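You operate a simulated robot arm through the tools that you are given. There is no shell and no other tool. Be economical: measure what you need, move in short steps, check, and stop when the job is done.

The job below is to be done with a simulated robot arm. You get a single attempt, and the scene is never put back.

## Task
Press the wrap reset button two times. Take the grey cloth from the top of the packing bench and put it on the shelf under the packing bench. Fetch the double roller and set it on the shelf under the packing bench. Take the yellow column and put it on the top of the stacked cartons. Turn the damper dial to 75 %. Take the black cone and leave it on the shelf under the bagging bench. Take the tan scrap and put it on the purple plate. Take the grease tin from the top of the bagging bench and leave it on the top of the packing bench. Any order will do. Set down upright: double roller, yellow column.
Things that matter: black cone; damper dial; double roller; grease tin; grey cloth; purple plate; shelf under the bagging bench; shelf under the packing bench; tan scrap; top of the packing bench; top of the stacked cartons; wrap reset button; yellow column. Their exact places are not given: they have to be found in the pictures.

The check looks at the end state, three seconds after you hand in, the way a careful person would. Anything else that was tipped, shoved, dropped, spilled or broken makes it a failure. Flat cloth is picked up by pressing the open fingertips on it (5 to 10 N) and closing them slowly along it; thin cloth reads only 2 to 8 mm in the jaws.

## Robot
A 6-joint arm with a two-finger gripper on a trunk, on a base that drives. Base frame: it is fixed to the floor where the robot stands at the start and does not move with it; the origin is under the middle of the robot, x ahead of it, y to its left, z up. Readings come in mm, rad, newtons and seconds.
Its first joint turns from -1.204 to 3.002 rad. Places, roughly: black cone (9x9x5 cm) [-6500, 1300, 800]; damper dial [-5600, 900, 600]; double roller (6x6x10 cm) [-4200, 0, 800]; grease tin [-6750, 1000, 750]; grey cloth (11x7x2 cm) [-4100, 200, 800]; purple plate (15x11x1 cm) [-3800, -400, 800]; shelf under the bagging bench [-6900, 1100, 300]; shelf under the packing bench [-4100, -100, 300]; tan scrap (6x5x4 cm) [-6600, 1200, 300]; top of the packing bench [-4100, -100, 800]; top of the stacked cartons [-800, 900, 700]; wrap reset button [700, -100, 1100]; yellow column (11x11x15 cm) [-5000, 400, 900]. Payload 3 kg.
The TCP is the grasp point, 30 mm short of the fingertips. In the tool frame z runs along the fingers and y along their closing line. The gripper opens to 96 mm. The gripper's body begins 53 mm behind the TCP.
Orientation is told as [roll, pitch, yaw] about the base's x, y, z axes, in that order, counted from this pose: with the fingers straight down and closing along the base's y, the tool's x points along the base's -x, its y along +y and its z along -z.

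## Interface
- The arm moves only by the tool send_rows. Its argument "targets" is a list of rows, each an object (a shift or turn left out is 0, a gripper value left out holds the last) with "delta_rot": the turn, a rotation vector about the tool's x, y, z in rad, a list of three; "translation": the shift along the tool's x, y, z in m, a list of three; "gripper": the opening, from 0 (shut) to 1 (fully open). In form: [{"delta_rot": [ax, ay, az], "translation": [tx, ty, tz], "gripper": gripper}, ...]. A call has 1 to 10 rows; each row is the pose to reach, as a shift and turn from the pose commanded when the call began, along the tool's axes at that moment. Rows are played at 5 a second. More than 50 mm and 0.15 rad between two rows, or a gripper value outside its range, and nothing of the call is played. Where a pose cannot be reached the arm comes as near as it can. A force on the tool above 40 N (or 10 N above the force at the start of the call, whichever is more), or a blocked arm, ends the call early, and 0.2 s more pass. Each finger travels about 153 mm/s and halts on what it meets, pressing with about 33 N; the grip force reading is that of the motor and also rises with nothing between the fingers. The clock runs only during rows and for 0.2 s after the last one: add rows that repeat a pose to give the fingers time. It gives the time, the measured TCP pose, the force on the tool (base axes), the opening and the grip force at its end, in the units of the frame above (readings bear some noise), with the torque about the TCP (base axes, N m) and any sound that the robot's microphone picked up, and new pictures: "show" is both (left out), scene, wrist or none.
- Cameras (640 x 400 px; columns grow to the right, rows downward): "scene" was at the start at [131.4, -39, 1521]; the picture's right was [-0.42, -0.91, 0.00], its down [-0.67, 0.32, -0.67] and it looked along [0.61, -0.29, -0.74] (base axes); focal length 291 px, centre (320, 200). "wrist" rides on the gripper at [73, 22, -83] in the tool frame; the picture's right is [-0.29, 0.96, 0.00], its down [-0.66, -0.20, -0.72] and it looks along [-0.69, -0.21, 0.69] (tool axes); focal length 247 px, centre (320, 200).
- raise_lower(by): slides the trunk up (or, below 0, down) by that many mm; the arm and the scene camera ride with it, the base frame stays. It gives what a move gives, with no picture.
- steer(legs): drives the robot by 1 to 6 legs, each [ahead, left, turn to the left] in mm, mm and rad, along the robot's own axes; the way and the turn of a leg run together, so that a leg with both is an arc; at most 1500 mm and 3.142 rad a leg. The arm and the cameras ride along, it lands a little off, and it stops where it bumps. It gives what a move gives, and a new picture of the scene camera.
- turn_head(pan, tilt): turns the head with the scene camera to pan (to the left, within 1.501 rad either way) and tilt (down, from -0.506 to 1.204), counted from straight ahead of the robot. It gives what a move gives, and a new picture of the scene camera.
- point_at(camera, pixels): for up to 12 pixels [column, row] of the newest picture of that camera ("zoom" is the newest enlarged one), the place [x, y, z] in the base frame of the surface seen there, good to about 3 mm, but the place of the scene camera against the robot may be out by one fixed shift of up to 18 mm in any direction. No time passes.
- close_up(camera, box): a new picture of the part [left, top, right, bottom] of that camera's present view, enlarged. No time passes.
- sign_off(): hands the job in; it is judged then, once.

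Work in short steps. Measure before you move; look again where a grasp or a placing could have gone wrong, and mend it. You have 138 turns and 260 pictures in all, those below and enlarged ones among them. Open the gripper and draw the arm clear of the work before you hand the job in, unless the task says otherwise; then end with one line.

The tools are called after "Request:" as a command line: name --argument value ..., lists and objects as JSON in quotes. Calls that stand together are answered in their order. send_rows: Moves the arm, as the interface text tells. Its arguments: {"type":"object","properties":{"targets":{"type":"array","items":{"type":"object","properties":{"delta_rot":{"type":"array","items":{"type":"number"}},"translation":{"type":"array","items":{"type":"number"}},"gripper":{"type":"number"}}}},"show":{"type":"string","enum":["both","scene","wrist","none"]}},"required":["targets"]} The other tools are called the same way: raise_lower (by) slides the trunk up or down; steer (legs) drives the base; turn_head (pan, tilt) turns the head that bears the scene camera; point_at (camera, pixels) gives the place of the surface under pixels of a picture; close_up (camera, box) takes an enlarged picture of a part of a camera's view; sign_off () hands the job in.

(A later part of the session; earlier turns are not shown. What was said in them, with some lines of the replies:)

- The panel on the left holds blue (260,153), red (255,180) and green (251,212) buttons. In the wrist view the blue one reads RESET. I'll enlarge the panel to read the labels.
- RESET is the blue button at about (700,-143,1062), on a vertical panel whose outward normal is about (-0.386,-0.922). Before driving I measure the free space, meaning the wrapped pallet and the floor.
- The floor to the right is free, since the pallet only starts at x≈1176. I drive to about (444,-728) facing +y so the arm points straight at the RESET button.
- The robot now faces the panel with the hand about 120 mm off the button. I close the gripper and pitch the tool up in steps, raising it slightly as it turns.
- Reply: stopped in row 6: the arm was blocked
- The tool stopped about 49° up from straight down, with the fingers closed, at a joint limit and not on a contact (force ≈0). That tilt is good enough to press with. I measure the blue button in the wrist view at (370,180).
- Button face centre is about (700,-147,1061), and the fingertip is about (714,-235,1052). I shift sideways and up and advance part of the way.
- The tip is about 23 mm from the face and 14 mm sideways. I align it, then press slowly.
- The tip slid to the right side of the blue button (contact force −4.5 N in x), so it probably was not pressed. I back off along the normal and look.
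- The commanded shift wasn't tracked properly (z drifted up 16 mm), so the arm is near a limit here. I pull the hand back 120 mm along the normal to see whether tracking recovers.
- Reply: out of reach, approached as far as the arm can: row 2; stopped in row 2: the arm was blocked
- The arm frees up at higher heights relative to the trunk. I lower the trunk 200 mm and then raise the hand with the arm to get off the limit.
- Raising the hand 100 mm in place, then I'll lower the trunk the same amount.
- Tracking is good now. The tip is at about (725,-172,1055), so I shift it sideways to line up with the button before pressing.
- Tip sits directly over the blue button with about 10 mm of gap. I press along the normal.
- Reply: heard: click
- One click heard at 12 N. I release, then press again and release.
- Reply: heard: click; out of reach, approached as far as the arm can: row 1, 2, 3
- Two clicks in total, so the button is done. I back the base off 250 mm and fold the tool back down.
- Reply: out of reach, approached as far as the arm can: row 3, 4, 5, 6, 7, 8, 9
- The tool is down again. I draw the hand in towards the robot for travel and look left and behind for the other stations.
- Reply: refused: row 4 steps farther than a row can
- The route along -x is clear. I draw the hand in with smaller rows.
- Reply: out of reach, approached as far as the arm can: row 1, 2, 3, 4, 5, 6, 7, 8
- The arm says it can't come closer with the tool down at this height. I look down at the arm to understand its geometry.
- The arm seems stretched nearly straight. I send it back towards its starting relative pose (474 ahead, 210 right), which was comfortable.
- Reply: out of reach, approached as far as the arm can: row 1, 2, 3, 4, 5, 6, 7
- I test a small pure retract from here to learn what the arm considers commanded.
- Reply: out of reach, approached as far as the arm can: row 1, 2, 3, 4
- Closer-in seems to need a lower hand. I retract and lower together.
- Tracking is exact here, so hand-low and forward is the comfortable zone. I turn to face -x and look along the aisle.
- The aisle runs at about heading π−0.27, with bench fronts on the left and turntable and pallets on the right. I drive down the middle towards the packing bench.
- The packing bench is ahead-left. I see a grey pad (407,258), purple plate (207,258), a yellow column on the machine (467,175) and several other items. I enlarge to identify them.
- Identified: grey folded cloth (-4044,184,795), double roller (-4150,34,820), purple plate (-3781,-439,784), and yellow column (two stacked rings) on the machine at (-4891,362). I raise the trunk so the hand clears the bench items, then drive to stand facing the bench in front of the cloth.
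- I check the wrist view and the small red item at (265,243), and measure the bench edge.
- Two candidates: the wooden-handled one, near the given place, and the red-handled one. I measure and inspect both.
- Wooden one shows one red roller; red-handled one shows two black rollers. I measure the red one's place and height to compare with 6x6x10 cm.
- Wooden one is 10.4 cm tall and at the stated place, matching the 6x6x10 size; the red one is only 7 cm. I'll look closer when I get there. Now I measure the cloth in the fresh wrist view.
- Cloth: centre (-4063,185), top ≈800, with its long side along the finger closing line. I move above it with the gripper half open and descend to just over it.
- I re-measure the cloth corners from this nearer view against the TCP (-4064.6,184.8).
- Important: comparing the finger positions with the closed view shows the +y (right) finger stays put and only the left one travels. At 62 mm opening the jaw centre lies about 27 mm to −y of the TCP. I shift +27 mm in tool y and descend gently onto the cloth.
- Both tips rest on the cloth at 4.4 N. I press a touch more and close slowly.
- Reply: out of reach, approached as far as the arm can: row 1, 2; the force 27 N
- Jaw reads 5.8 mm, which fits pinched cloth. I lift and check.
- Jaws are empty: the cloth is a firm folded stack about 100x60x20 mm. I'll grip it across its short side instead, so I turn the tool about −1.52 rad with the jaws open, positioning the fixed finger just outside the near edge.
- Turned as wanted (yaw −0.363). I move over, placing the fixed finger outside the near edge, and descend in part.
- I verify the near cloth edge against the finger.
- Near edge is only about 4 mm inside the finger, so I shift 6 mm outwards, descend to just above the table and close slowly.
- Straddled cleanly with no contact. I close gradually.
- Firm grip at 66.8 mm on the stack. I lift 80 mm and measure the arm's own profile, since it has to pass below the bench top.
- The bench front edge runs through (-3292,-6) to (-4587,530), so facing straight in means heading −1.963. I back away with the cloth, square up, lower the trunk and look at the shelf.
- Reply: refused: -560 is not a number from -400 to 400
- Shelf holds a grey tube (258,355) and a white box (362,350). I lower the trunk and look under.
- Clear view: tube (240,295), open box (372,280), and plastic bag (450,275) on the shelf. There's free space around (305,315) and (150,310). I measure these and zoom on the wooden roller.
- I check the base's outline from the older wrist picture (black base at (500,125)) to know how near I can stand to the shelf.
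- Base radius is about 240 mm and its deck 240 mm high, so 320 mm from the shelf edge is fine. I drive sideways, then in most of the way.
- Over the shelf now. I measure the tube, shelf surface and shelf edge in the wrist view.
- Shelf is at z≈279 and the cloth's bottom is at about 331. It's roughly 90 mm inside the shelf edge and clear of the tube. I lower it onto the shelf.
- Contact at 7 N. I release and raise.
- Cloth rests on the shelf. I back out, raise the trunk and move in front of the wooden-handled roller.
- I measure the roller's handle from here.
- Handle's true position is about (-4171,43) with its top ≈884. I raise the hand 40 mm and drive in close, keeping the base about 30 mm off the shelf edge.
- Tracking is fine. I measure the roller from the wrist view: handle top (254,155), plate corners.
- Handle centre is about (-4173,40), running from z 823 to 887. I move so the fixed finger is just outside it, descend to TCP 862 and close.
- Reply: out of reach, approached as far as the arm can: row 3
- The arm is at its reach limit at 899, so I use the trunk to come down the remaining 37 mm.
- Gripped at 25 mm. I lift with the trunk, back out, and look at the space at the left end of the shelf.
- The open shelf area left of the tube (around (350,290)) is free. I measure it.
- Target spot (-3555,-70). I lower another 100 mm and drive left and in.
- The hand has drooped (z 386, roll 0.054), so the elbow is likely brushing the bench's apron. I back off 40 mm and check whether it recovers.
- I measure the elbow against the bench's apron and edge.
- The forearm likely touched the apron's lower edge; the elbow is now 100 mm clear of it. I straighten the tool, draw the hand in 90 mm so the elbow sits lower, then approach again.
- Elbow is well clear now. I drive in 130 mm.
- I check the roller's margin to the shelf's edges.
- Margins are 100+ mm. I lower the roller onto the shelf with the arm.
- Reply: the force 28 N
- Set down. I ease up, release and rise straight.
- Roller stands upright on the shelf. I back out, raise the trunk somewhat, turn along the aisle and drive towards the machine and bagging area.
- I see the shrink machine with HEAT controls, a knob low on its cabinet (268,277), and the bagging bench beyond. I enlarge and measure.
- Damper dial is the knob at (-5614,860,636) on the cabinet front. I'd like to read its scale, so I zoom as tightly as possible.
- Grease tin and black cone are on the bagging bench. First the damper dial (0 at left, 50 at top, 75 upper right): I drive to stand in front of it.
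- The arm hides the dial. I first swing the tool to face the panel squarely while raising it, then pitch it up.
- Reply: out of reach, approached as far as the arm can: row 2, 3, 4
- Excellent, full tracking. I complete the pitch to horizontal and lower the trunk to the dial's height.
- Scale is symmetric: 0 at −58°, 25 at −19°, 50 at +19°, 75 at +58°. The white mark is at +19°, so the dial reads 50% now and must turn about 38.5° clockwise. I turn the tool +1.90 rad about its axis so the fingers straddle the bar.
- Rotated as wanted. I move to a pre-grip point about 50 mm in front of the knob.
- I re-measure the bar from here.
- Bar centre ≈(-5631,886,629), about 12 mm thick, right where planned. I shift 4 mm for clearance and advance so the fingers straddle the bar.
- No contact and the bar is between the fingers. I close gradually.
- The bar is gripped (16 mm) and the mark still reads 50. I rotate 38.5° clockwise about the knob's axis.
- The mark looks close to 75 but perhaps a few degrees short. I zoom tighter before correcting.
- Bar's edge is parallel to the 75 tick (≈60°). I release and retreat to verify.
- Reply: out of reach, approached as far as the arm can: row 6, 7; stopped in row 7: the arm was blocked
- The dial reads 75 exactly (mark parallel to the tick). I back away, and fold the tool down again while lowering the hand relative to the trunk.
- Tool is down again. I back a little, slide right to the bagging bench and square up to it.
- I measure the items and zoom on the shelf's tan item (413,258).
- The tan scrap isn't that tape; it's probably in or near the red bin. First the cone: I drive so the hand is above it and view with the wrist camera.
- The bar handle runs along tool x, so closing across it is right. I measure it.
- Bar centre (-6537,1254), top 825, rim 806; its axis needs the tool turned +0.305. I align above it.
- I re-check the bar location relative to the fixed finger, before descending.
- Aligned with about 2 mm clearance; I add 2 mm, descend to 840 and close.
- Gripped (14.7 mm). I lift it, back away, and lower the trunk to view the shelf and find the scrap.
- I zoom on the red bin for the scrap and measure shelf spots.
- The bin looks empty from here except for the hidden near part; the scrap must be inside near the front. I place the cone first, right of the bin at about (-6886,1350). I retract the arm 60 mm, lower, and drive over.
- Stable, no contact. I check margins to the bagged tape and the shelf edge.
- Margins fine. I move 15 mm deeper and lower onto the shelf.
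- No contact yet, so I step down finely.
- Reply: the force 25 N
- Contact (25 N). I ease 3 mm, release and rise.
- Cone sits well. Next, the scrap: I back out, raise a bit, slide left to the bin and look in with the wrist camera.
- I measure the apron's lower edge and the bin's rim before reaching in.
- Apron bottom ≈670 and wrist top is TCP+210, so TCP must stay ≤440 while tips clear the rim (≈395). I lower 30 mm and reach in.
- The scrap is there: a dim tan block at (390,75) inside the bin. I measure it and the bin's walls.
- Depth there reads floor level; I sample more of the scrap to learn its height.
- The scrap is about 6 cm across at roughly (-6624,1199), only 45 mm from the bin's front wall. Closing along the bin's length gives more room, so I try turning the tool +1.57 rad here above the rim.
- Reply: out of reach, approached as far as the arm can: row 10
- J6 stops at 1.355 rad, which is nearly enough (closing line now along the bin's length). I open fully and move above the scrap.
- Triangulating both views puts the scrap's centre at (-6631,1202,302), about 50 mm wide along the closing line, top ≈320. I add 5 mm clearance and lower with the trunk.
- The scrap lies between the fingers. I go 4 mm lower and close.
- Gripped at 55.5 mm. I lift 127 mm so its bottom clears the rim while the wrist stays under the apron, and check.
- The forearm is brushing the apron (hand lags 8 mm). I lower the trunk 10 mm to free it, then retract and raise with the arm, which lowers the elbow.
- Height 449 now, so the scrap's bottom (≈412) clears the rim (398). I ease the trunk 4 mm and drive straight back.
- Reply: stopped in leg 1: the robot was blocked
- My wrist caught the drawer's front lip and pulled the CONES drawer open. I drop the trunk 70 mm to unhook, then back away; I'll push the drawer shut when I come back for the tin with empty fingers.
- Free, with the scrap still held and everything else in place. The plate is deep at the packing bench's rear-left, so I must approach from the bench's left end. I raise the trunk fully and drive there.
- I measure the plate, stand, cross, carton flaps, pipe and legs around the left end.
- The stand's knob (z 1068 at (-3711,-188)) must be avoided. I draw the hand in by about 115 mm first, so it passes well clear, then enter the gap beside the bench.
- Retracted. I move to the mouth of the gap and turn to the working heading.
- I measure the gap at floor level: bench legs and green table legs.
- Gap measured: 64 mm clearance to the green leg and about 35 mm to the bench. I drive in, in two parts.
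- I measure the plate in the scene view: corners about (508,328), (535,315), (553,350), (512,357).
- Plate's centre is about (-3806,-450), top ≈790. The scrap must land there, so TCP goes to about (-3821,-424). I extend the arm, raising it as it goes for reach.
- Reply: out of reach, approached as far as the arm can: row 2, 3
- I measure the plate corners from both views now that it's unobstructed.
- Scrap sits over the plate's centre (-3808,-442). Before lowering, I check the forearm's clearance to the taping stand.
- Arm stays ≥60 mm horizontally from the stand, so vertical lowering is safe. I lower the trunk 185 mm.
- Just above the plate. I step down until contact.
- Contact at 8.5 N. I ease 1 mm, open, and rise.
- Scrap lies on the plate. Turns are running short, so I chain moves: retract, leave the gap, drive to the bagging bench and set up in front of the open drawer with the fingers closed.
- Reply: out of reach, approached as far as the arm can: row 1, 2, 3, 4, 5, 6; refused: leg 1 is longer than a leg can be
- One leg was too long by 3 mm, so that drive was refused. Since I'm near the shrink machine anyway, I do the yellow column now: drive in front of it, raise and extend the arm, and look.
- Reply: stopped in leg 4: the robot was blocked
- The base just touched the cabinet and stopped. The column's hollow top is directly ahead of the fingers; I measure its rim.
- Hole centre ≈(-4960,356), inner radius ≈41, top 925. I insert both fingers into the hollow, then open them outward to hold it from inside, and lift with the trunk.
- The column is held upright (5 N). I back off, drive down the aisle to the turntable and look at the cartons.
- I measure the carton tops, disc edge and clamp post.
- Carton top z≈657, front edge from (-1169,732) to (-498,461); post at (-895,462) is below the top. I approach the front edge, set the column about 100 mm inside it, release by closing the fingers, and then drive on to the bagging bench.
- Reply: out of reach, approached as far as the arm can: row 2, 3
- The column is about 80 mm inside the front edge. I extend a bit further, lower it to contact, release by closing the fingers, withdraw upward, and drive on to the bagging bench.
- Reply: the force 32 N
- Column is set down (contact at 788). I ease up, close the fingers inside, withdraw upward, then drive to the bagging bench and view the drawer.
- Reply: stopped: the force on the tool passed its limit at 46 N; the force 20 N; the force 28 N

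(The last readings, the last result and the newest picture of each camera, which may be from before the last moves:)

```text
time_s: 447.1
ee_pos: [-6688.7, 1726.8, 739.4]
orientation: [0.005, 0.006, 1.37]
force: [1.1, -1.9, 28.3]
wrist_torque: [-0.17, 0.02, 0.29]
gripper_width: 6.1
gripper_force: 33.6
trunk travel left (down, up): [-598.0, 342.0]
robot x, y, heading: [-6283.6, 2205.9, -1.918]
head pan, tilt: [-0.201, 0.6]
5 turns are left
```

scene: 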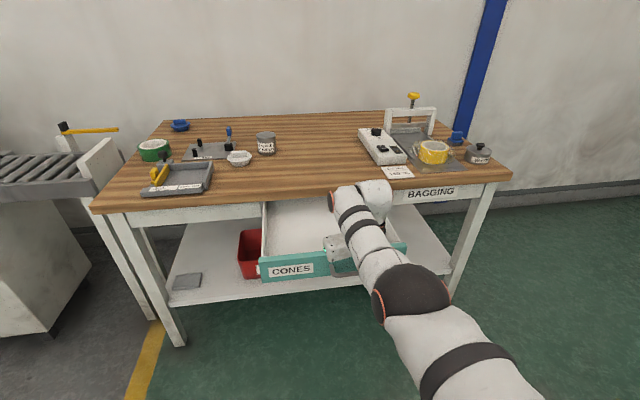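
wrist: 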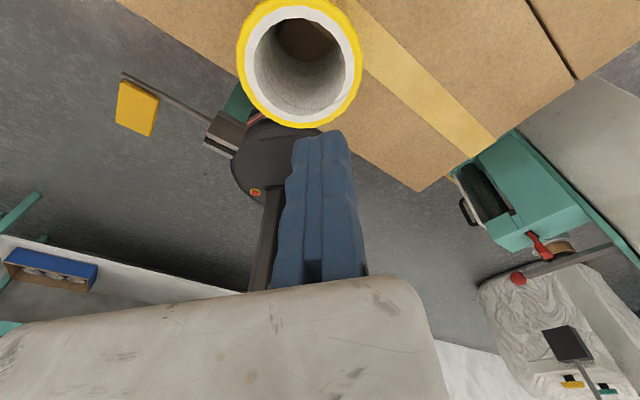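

Column stands upright on the cartons. My tip is resting on the drawer's handle top (z≈705 at (-6688,1726)). I lift off, back up 60 mm, lower in front of the handle, push the drawer shut by driving in, then back off and go above the tin with open jaws.

Request:
raise_lower --by 70

Request:
steer --legs '[[-60, 0, 0]]'

Request:
raise_lower --by -92

Request:
steer --legs '[[332, 0, 0]]'

Request:
steer --legs '[[-200, 0, 0]]'

Request:
raise_lower --by 220

Request:
send_rows --targets '[{"gripper": 0.5}, {"gripper": 1.0}, {"gripper": 1.0}, {"gripper": 1.0}]' --show "none"

Request:
steer --legs '[[0, 147, 0], [523, 0, 0]]'

Request:
send_rows --targets '[{"gripper": 1.0}]' --show "wrist"

```text
time_s: 448.1
ee_pos: [-6690.2, 1725.1, 804.7]
orientation: [0.001, 0.001, 1.372]
force: [0.4, -0.6, -0.4]
wrist_torque: [0.01, 0.0, -0.02]
gripper_width: 0.1
gripper_force: 33.2
trunk travel left (down, up): [-668.0, 272.0]
robot x, y, heading: [-6285.2, 2206.3, -1.913]
head pan, tilt: [-0.201, 0.6]
```

```text
time_s: 449.1
ee_pos: [-6670.1, 1781.8, 805.3]
orientation: [0.002, 0.0, 1.371]
force: [0.4, 1.5, 0.7]
wrist_torque: [-0.04, -0.02, 0.03]
gripper_width: 0.0
gripper_force: 33.3
trunk travel left (down, up): [-668.0, 272.0]
robot x, y, heading: [-6263.4, 2263.7, -1.918]
head pan, tilt: [-0.201, 0.6]
```

scene: 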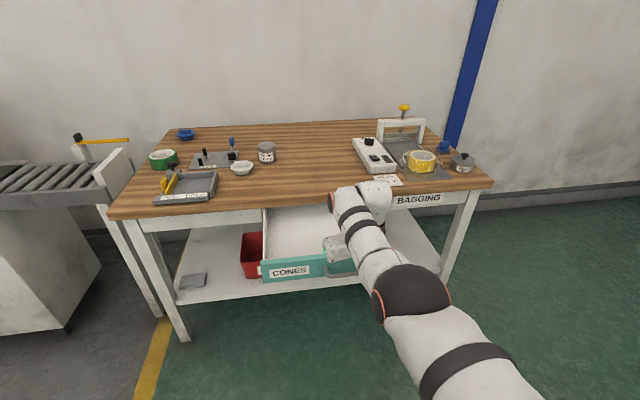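

```text
time_s: 450.4
ee_pos: [-6670.2, 1781.3, 713.3]
orientation: [0.002, 0.0, 1.369]
force: [-0.7, -0.2, 0.2]
wrist_torque: [-0.03, -0.03, -0.01]
gripper_width: 0.0
gripper_force: 32.8
trunk travel left (down, up): [-576.0, 364.0]
robot x, y, heading: [-6261.4, 2264.7, -1.915]
head pan, tilt: [-0.201, 0.6]
```

```text
time_s: 452.5
ee_pos: [-6776.5, 1487.0, 711.9]
orientation: [-0.002, -0.019, 1.367]
force: [1.8, 1.3, 0.0]
wrist_torque: [-0.01, -0.01, 0.03]
gripper_width: 0.3
gripper_force: 33.0
trunk travel left (down, up): [-576.0, 364.0]
robot x, y, heading: [-6373.4, 1963.4, -1.919]
head pan, tilt: [-0.201, 0.6]
stopped in leg 1: the force on the tool passed its limit at 62 N (the readings are from after the stop); the commanded pose is now the measured one
```

scene: 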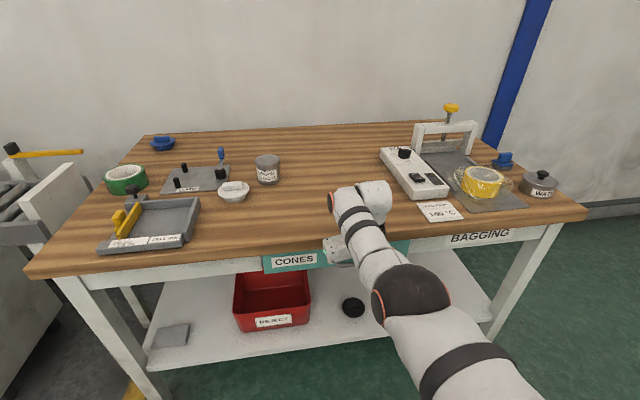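

```text
time_s: 454.1
ee_pos: [-6709.5, 1677.5, 713.2]
orientation: [-0.001, -0.018, 1.364]
force: [0.0, -0.5, 0.4]
wrist_torque: [0.0, -0.04, -0.02]
gripper_width: 0.2
gripper_force: 33.1
trunk travel left (down, up): [-576.0, 364.0]
robot x, y, heading: [-6303.3, 2150.8, -1.918]
head pan, tilt: [-0.201, 0.6]
```

scene: 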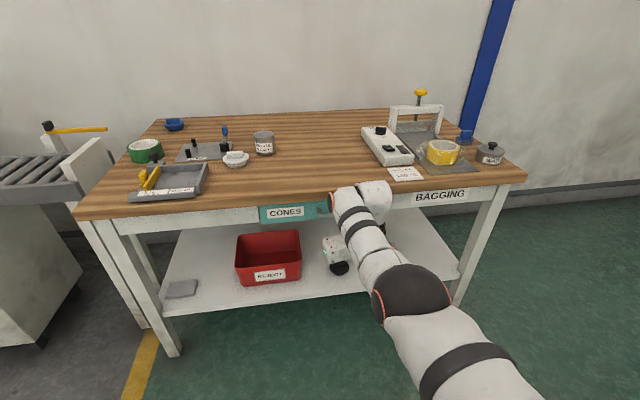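

```text
time_s: 456.4
ee_pos: [-6710.2, 1676.1, 932.9]
orientation: [0.0, -0.019, 1.365]
force: [-0.4, -0.4, 0.6]
wrist_torque: [-0.03, -0.04, 0.01]
gripper_width: 0.1
gripper_force: 33.2
trunk travel left (down, up): [-796.0, 144.0]
robot x, y, heading: [-6306.8, 2152.8, -1.92]
head pan, tilt: [-0.201, 0.6]
```

```text
time_s: 457.4
ee_pos: [-6710.3, 1676.3, 932.6]
orientation: [-0.003, -0.019, 1.366]
force: [-0.3, -0.7, 0.5]
wrist_torque: [-0.02, -0.02, -0.02]
gripper_width: 95.8
gripper_force: 0.1
trunk travel left (down, up): [-796.0, 144.0]
robot x, y, heading: [-6308.9, 2153.2, -1.923]
head pan, tilt: [-0.201, 0.6]
```

```text
time_s: 461.4
ee_pos: [-6756.6, 1138.7, 932.6]
orientation: [0.0, -0.02, 1.358]
force: [0.2, -0.7, 0.2]
wrist_torque: [0.0, -0.01, 0.03]
gripper_width: 96.1
gripper_force: 0.0
trunk travel left (down, up): [-796.0, 144.0]
robot x, y, heading: [-6352.2, 1607.9, -1.925]
head pan, tilt: [-0.201, 0.6]
```

scene: 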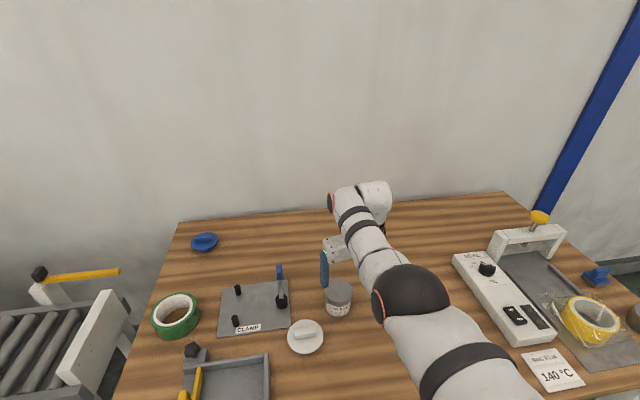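

```text
time_s: 461.8
ee_pos: [-6756.0, 1138.4, 932.8]
orientation: [0.0, -0.02, 1.358]
force: [0.0, 0.0, -0.1]
wrist_torque: [-0.01, 0.01, 0.0]
gripper_width: 96.3
gripper_force: 0.1
trunk travel left (down, up): [-796.0, 144.0]
robot x, y, heading: [-6348.3, 1612.0, -1.934]
head pan, tilt: [-0.201, 0.6]
4 turns are left
```

wrist: 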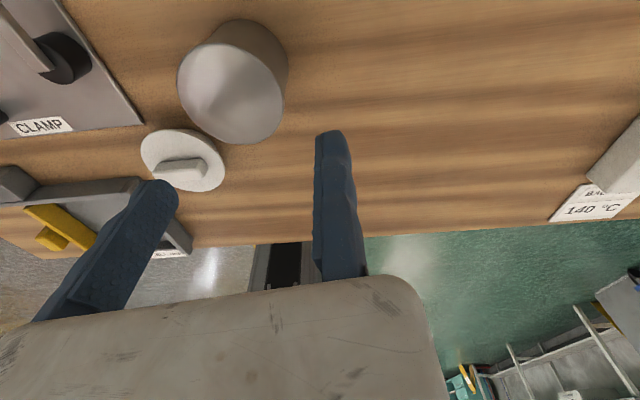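

The drawer is shut again, and the tin's centre is (-6704,1107), 74 mm wide. I nudge in 20 mm, centre the jaws, lower, grip, lift, back off, and drive to the packing bench.

Request:
steer --legs '[[20, 0, 0]]'

Request:
send_rows --targets '[{"translation": [0, -0.012, 0], "gripper": 1.0}, {"translation": [0, -0.012, 0], "gripper": 1.0}]' --show "none"

Request:
raise_lower --by -108

Request:
send_rows --targets '[{"gripper": 0.92}, {"gripper": 0.84}, {"gripper": 0.76}, {"gripper": 0.68}, {"gripper": 0.6}, {"gripper": 0.5}, {"gripper": 0.4}, {"gripper": 0.4}]' --show "wrist"

Request:
raise_lower --by 120

Request:
steer --legs '[[-400, 0, 0], [0, 0, 1.566], [1416, 0, 0], [1416, 0, 0], [0, 0, -1.597]]'

Request:
send_rows --targets '[{"gripper": 0.4}]' --show "wrist"

```text
time_s: 462.6
ee_pos: [-6763.5, 1122.1, 933.5]
orientation: [0.0, -0.017, 1.358]
force: [0.2, 0.2, -0.1]
wrist_torque: [-0.04, 0.01, 0.0]
gripper_width: 95.9
gripper_force: 0.0
trunk travel left (down, up): [-796.0, 144.0]
robot x, y, heading: [-6353.7, 1592.6, -1.921]
head pan, tilt: [-0.201, 0.6]
```

scene: 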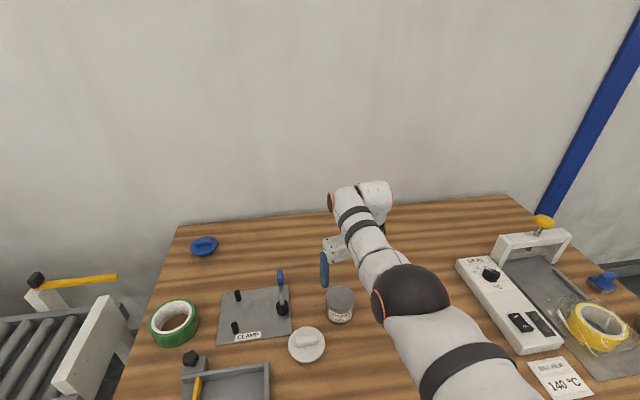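

```text
time_s: 463.2
ee_pos: [-6758.4, 1119.6, 933.1]
orientation: [-0.004, -0.019, 1.365]
force: [0.4, -0.2, 0.9]
wrist_torque: [-0.01, 0.02, 0.0]
gripper_width: 95.9
gripper_force: 0.1
out of reach, approached as far as the arm can: row 1, 2
trunk travel left (down, up): [-796.0, 144.0]
robot x, y, heading: [-6354.1, 1589.9, -1.931]
head pan, tilt: [-0.201, 0.6]
```

```text
time_s: 464.6
ee_pos: [-6757.6, 1119.8, 825.4]
orientation: [-0.005, -0.02, 1.364]
force: [0.3, 1.1, -0.1]
wrist_torque: [-0.03, -0.01, -0.01]
gripper_width: 96.2
gripper_force: 0.0
trunk travel left (down, up): [-688.0, 252.0]
robot x, y, heading: [-6353.2, 1589.6, -1.93]
head pan, tilt: [-0.201, 0.6]
```

```text
time_s: 466.4
ee_pos: [-6757.0, 1120.1, 824.4]
orientation: [-0.003, -0.019, 1.366]
force: [1.1, -0.5, -0.3]
wrist_torque: [-0.01, 0.03, 0.0]
gripper_width: 69.5
gripper_force: 32.6
trunk travel left (down, up): [-688.0, 252.0]
robot x, y, heading: [-6353.5, 1587.8, -1.927]
head pan, tilt: [-0.201, 0.6]
```

wrist: 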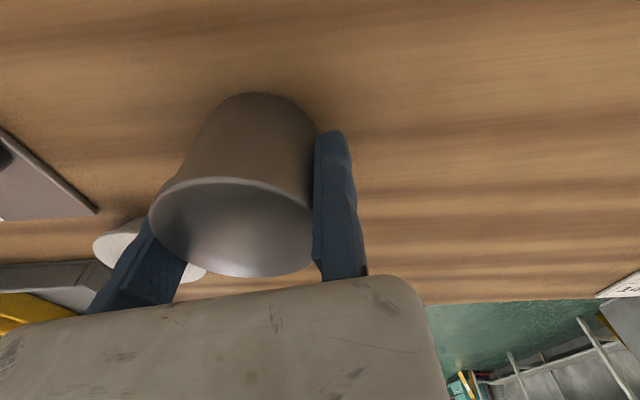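

```text
time_s: 467.9
ee_pos: [-6758.6, 1119.0, 944.7]
orientation: [-0.002, -0.019, 1.365]
force: [0.7, -0.9, -2.8]
wrist_torque: [-0.02, 0.06, 0.01]
gripper_width: 69.5
gripper_force: 33.1
trunk travel left (down, up): [-808.0, 132.0]
robot x, y, heading: [-6353.7, 1590.7, -1.927]
head pan, tilt: [-0.201, 0.6]
```

```text
time_s: 491.5
ee_pos: [-3990.5, 414.7, 945.6]
orientation: [-0.003, -0.019, 1.317]
force: [-0.1, 0.6, -2.3]
wrist_torque: [0.01, 0.08, 0.01]
gripper_width: 68.9
gripper_force: 33.1
trunk travel left (down, up): [-808.0, 132.0]
robot x, y, heading: [-3563.7, 866.5, -1.976]
head pan, tilt: [-0.201, 0.6]
```

scene: 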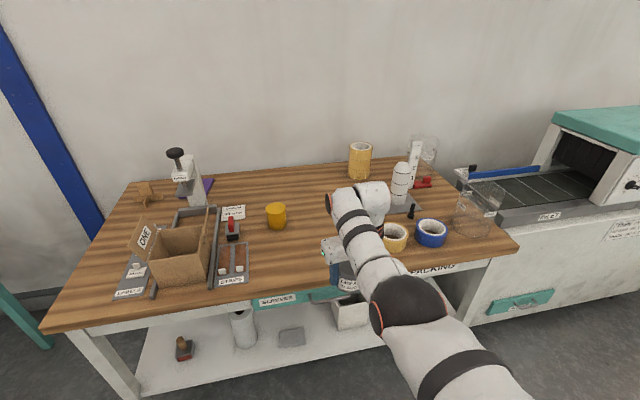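

```text
time_s: 491.9
ee_pos: [-3990.9, 415.4, 945.4]
orientation: [-0.004, -0.02, 1.315]
force: [-0.1, -0.3, -2.8]
wrist_torque: [0.03, 0.1, 0.03]
gripper_width: 69.0
gripper_force: 33.0
trunk travel left (down, up): [-808.0, 132.0]
robot x, y, heading: [-3563.5, 866.4, -1.977]
head pan, tilt: [-0.201, 0.6]
3 turns are left
```

wrist: 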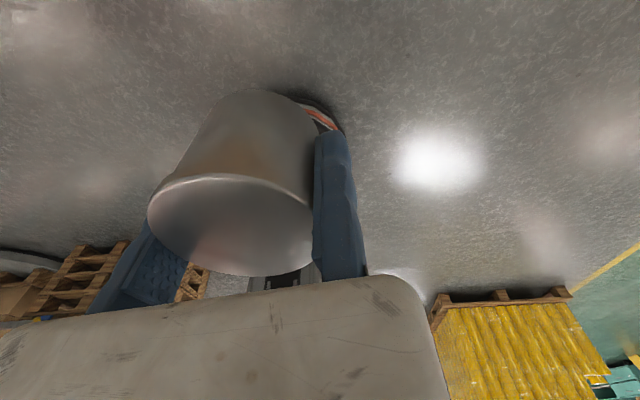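

The tin is held (69 mm). I drive in 280 mm to the free spot where the cloth was, lower to contact, release, rise and back away.

Request:
steer --legs '[[280, 0, 0]]'

Request:
raise_lower --by -115

Request:
send_rows --targets '[{"translation": [0, 0, 0.002], "gripper": 0.4}, {"translation": [0, 0, 0.004]}, {"translation": [0, 0, 0.006]}, {"translation": [0, 0, 0.007]}]' --show "wrist"

Request:
send_rows --targets '[{"translation": [0, 0, -0.001], "gripper": 0.76}, {"translation": [0, 0.003, -0.001], "gripper": 0.82}, {"translation": [0, 0.007, -0.001], "gripper": 0.9}, {"translation": [0, 0.01, -0.001], "gripper": 1.0}, {"translation": [0, 0.01, -0.001], "gripper": 1.0}]' --show "wrist"

Request:
raise_lower --by 120

Request:
steer --legs '[[-350, 0, 0]]'

```text
time_s: 493.9
ee_pos: [-4102.2, 158.9, 946.0]
orientation: [-0.002, -0.02, 1.316]
force: [0.2, -0.8, -1.6]
wrist_torque: [0.02, 0.08, 0.0]
gripper_width: 69.1
gripper_force: 32.7
trunk travel left (down, up): [-808.0, 132.0]
robot x, y, heading: [-3677.0, 609.7, -1.982]
head pan, tilt: [-0.201, 0.6]
```

scene: 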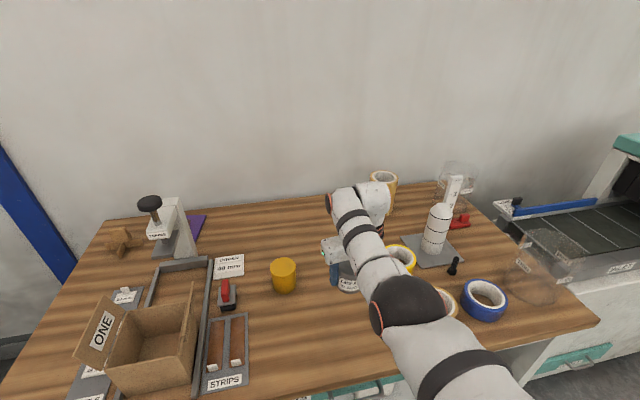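

```text
time_s: 495.4
ee_pos: [-4101.8, 158.4, 830.1]
orientation: [-0.003, -0.02, 1.313]
force: [0.0, -0.6, -2.1]
wrist_torque: [0.02, 0.09, -0.02]
gripper_width: 69.0
gripper_force: 33.0
trunk travel left (down, up): [-693.0, 247.0]
robot x, y, heading: [-3680.7, 606.9, -1.977]
head pan, tilt: [-0.201, 0.6]
```

```text
time_s: 496.4
ee_pos: [-4102.2, 159.0, 825.2]
orientation: [-0.002, -0.015, 1.315]
force: [-0.5, -2.2, 11.5]
wrist_torque: [0.22, -0.44, -0.05]
gripper_width: 69.0
gripper_force: 32.7
trunk travel left (down, up): [-693.0, 247.0]
robot x, y, heading: [-3675.3, 608.7, -1.981]
head pan, tilt: [-0.201, 0.6]
```

wrist: 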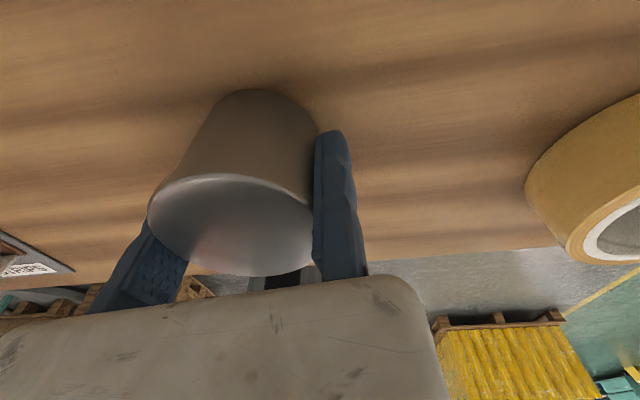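

```text
time_s: 497.6
ee_pos: [-4111.5, 160.9, 823.4]
orientation: [-0.003, -0.018, 1.314]
force: [0.5, -0.1, 0.5]
wrist_torque: [0.02, 0.0, 0.02]
gripper_width: 96.1
gripper_force: 0.0
trunk travel left (down, up): [-693.0, 247.0]
robot x, y, heading: [-3673.6, 606.4, -1.975]
head pan, tilt: [-0.201, 0.6]
```

wrist: 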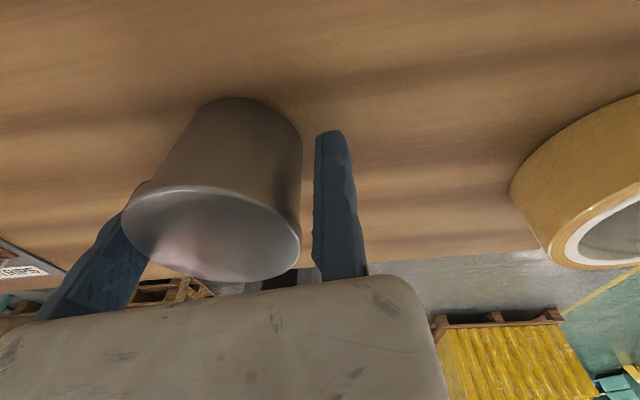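

```text
time_s: 499.1
ee_pos: [-4112.1, 161.3, 943.4]
orientation: [-0.004, -0.02, 1.313]
force: [0.2, -0.4, -0.2]
wrist_torque: [-0.01, 0.0, 0.04]
gripper_width: 96.0
gripper_force: 0.1
trunk travel left (down, up): [-813.0, 127.0]
robot x, y, heading: [-3672.0, 609.6, -1.977]
head pan, tilt: [-0.201, 0.6]
```

```text
time_s: 501.3
ee_pos: [-3972.4, 482.7, 943.3]
orientation: [-0.003, -0.02, 1.318]
force: [-0.9, 0.5, 0.2]
wrist_torque: [-0.01, -0.01, -0.01]
gripper_width: 96.0
gripper_force: 0.0
trunk travel left (down, up): [-813.0, 127.0]
robot x, y, heading: [-3538.3, 932.1, -1.973]
head pan, tilt: [-0.201, 0.6]
2 turns are left
```

scene: 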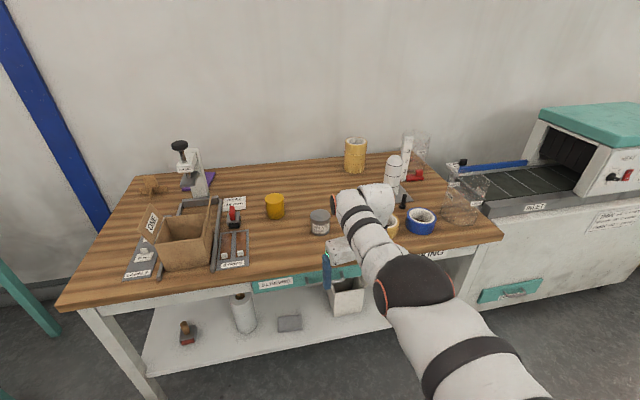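

The grease tin stands upright on the packing bench top at (320,222). The cloth and roller are on the shelf below, and the gripper is open and clear. I hand in.

Request:
sign_off

```text
The job is handed in.
```

I completed all eight steps and handed the job in, but one thing beyond the task was disturbed. While lifting the tan scrap out, my wrist pulled the CONES drawer open. I pushed it back, and it looked flush in the pictures afterwards. I didn't look at the scrap or the column again after driving on.
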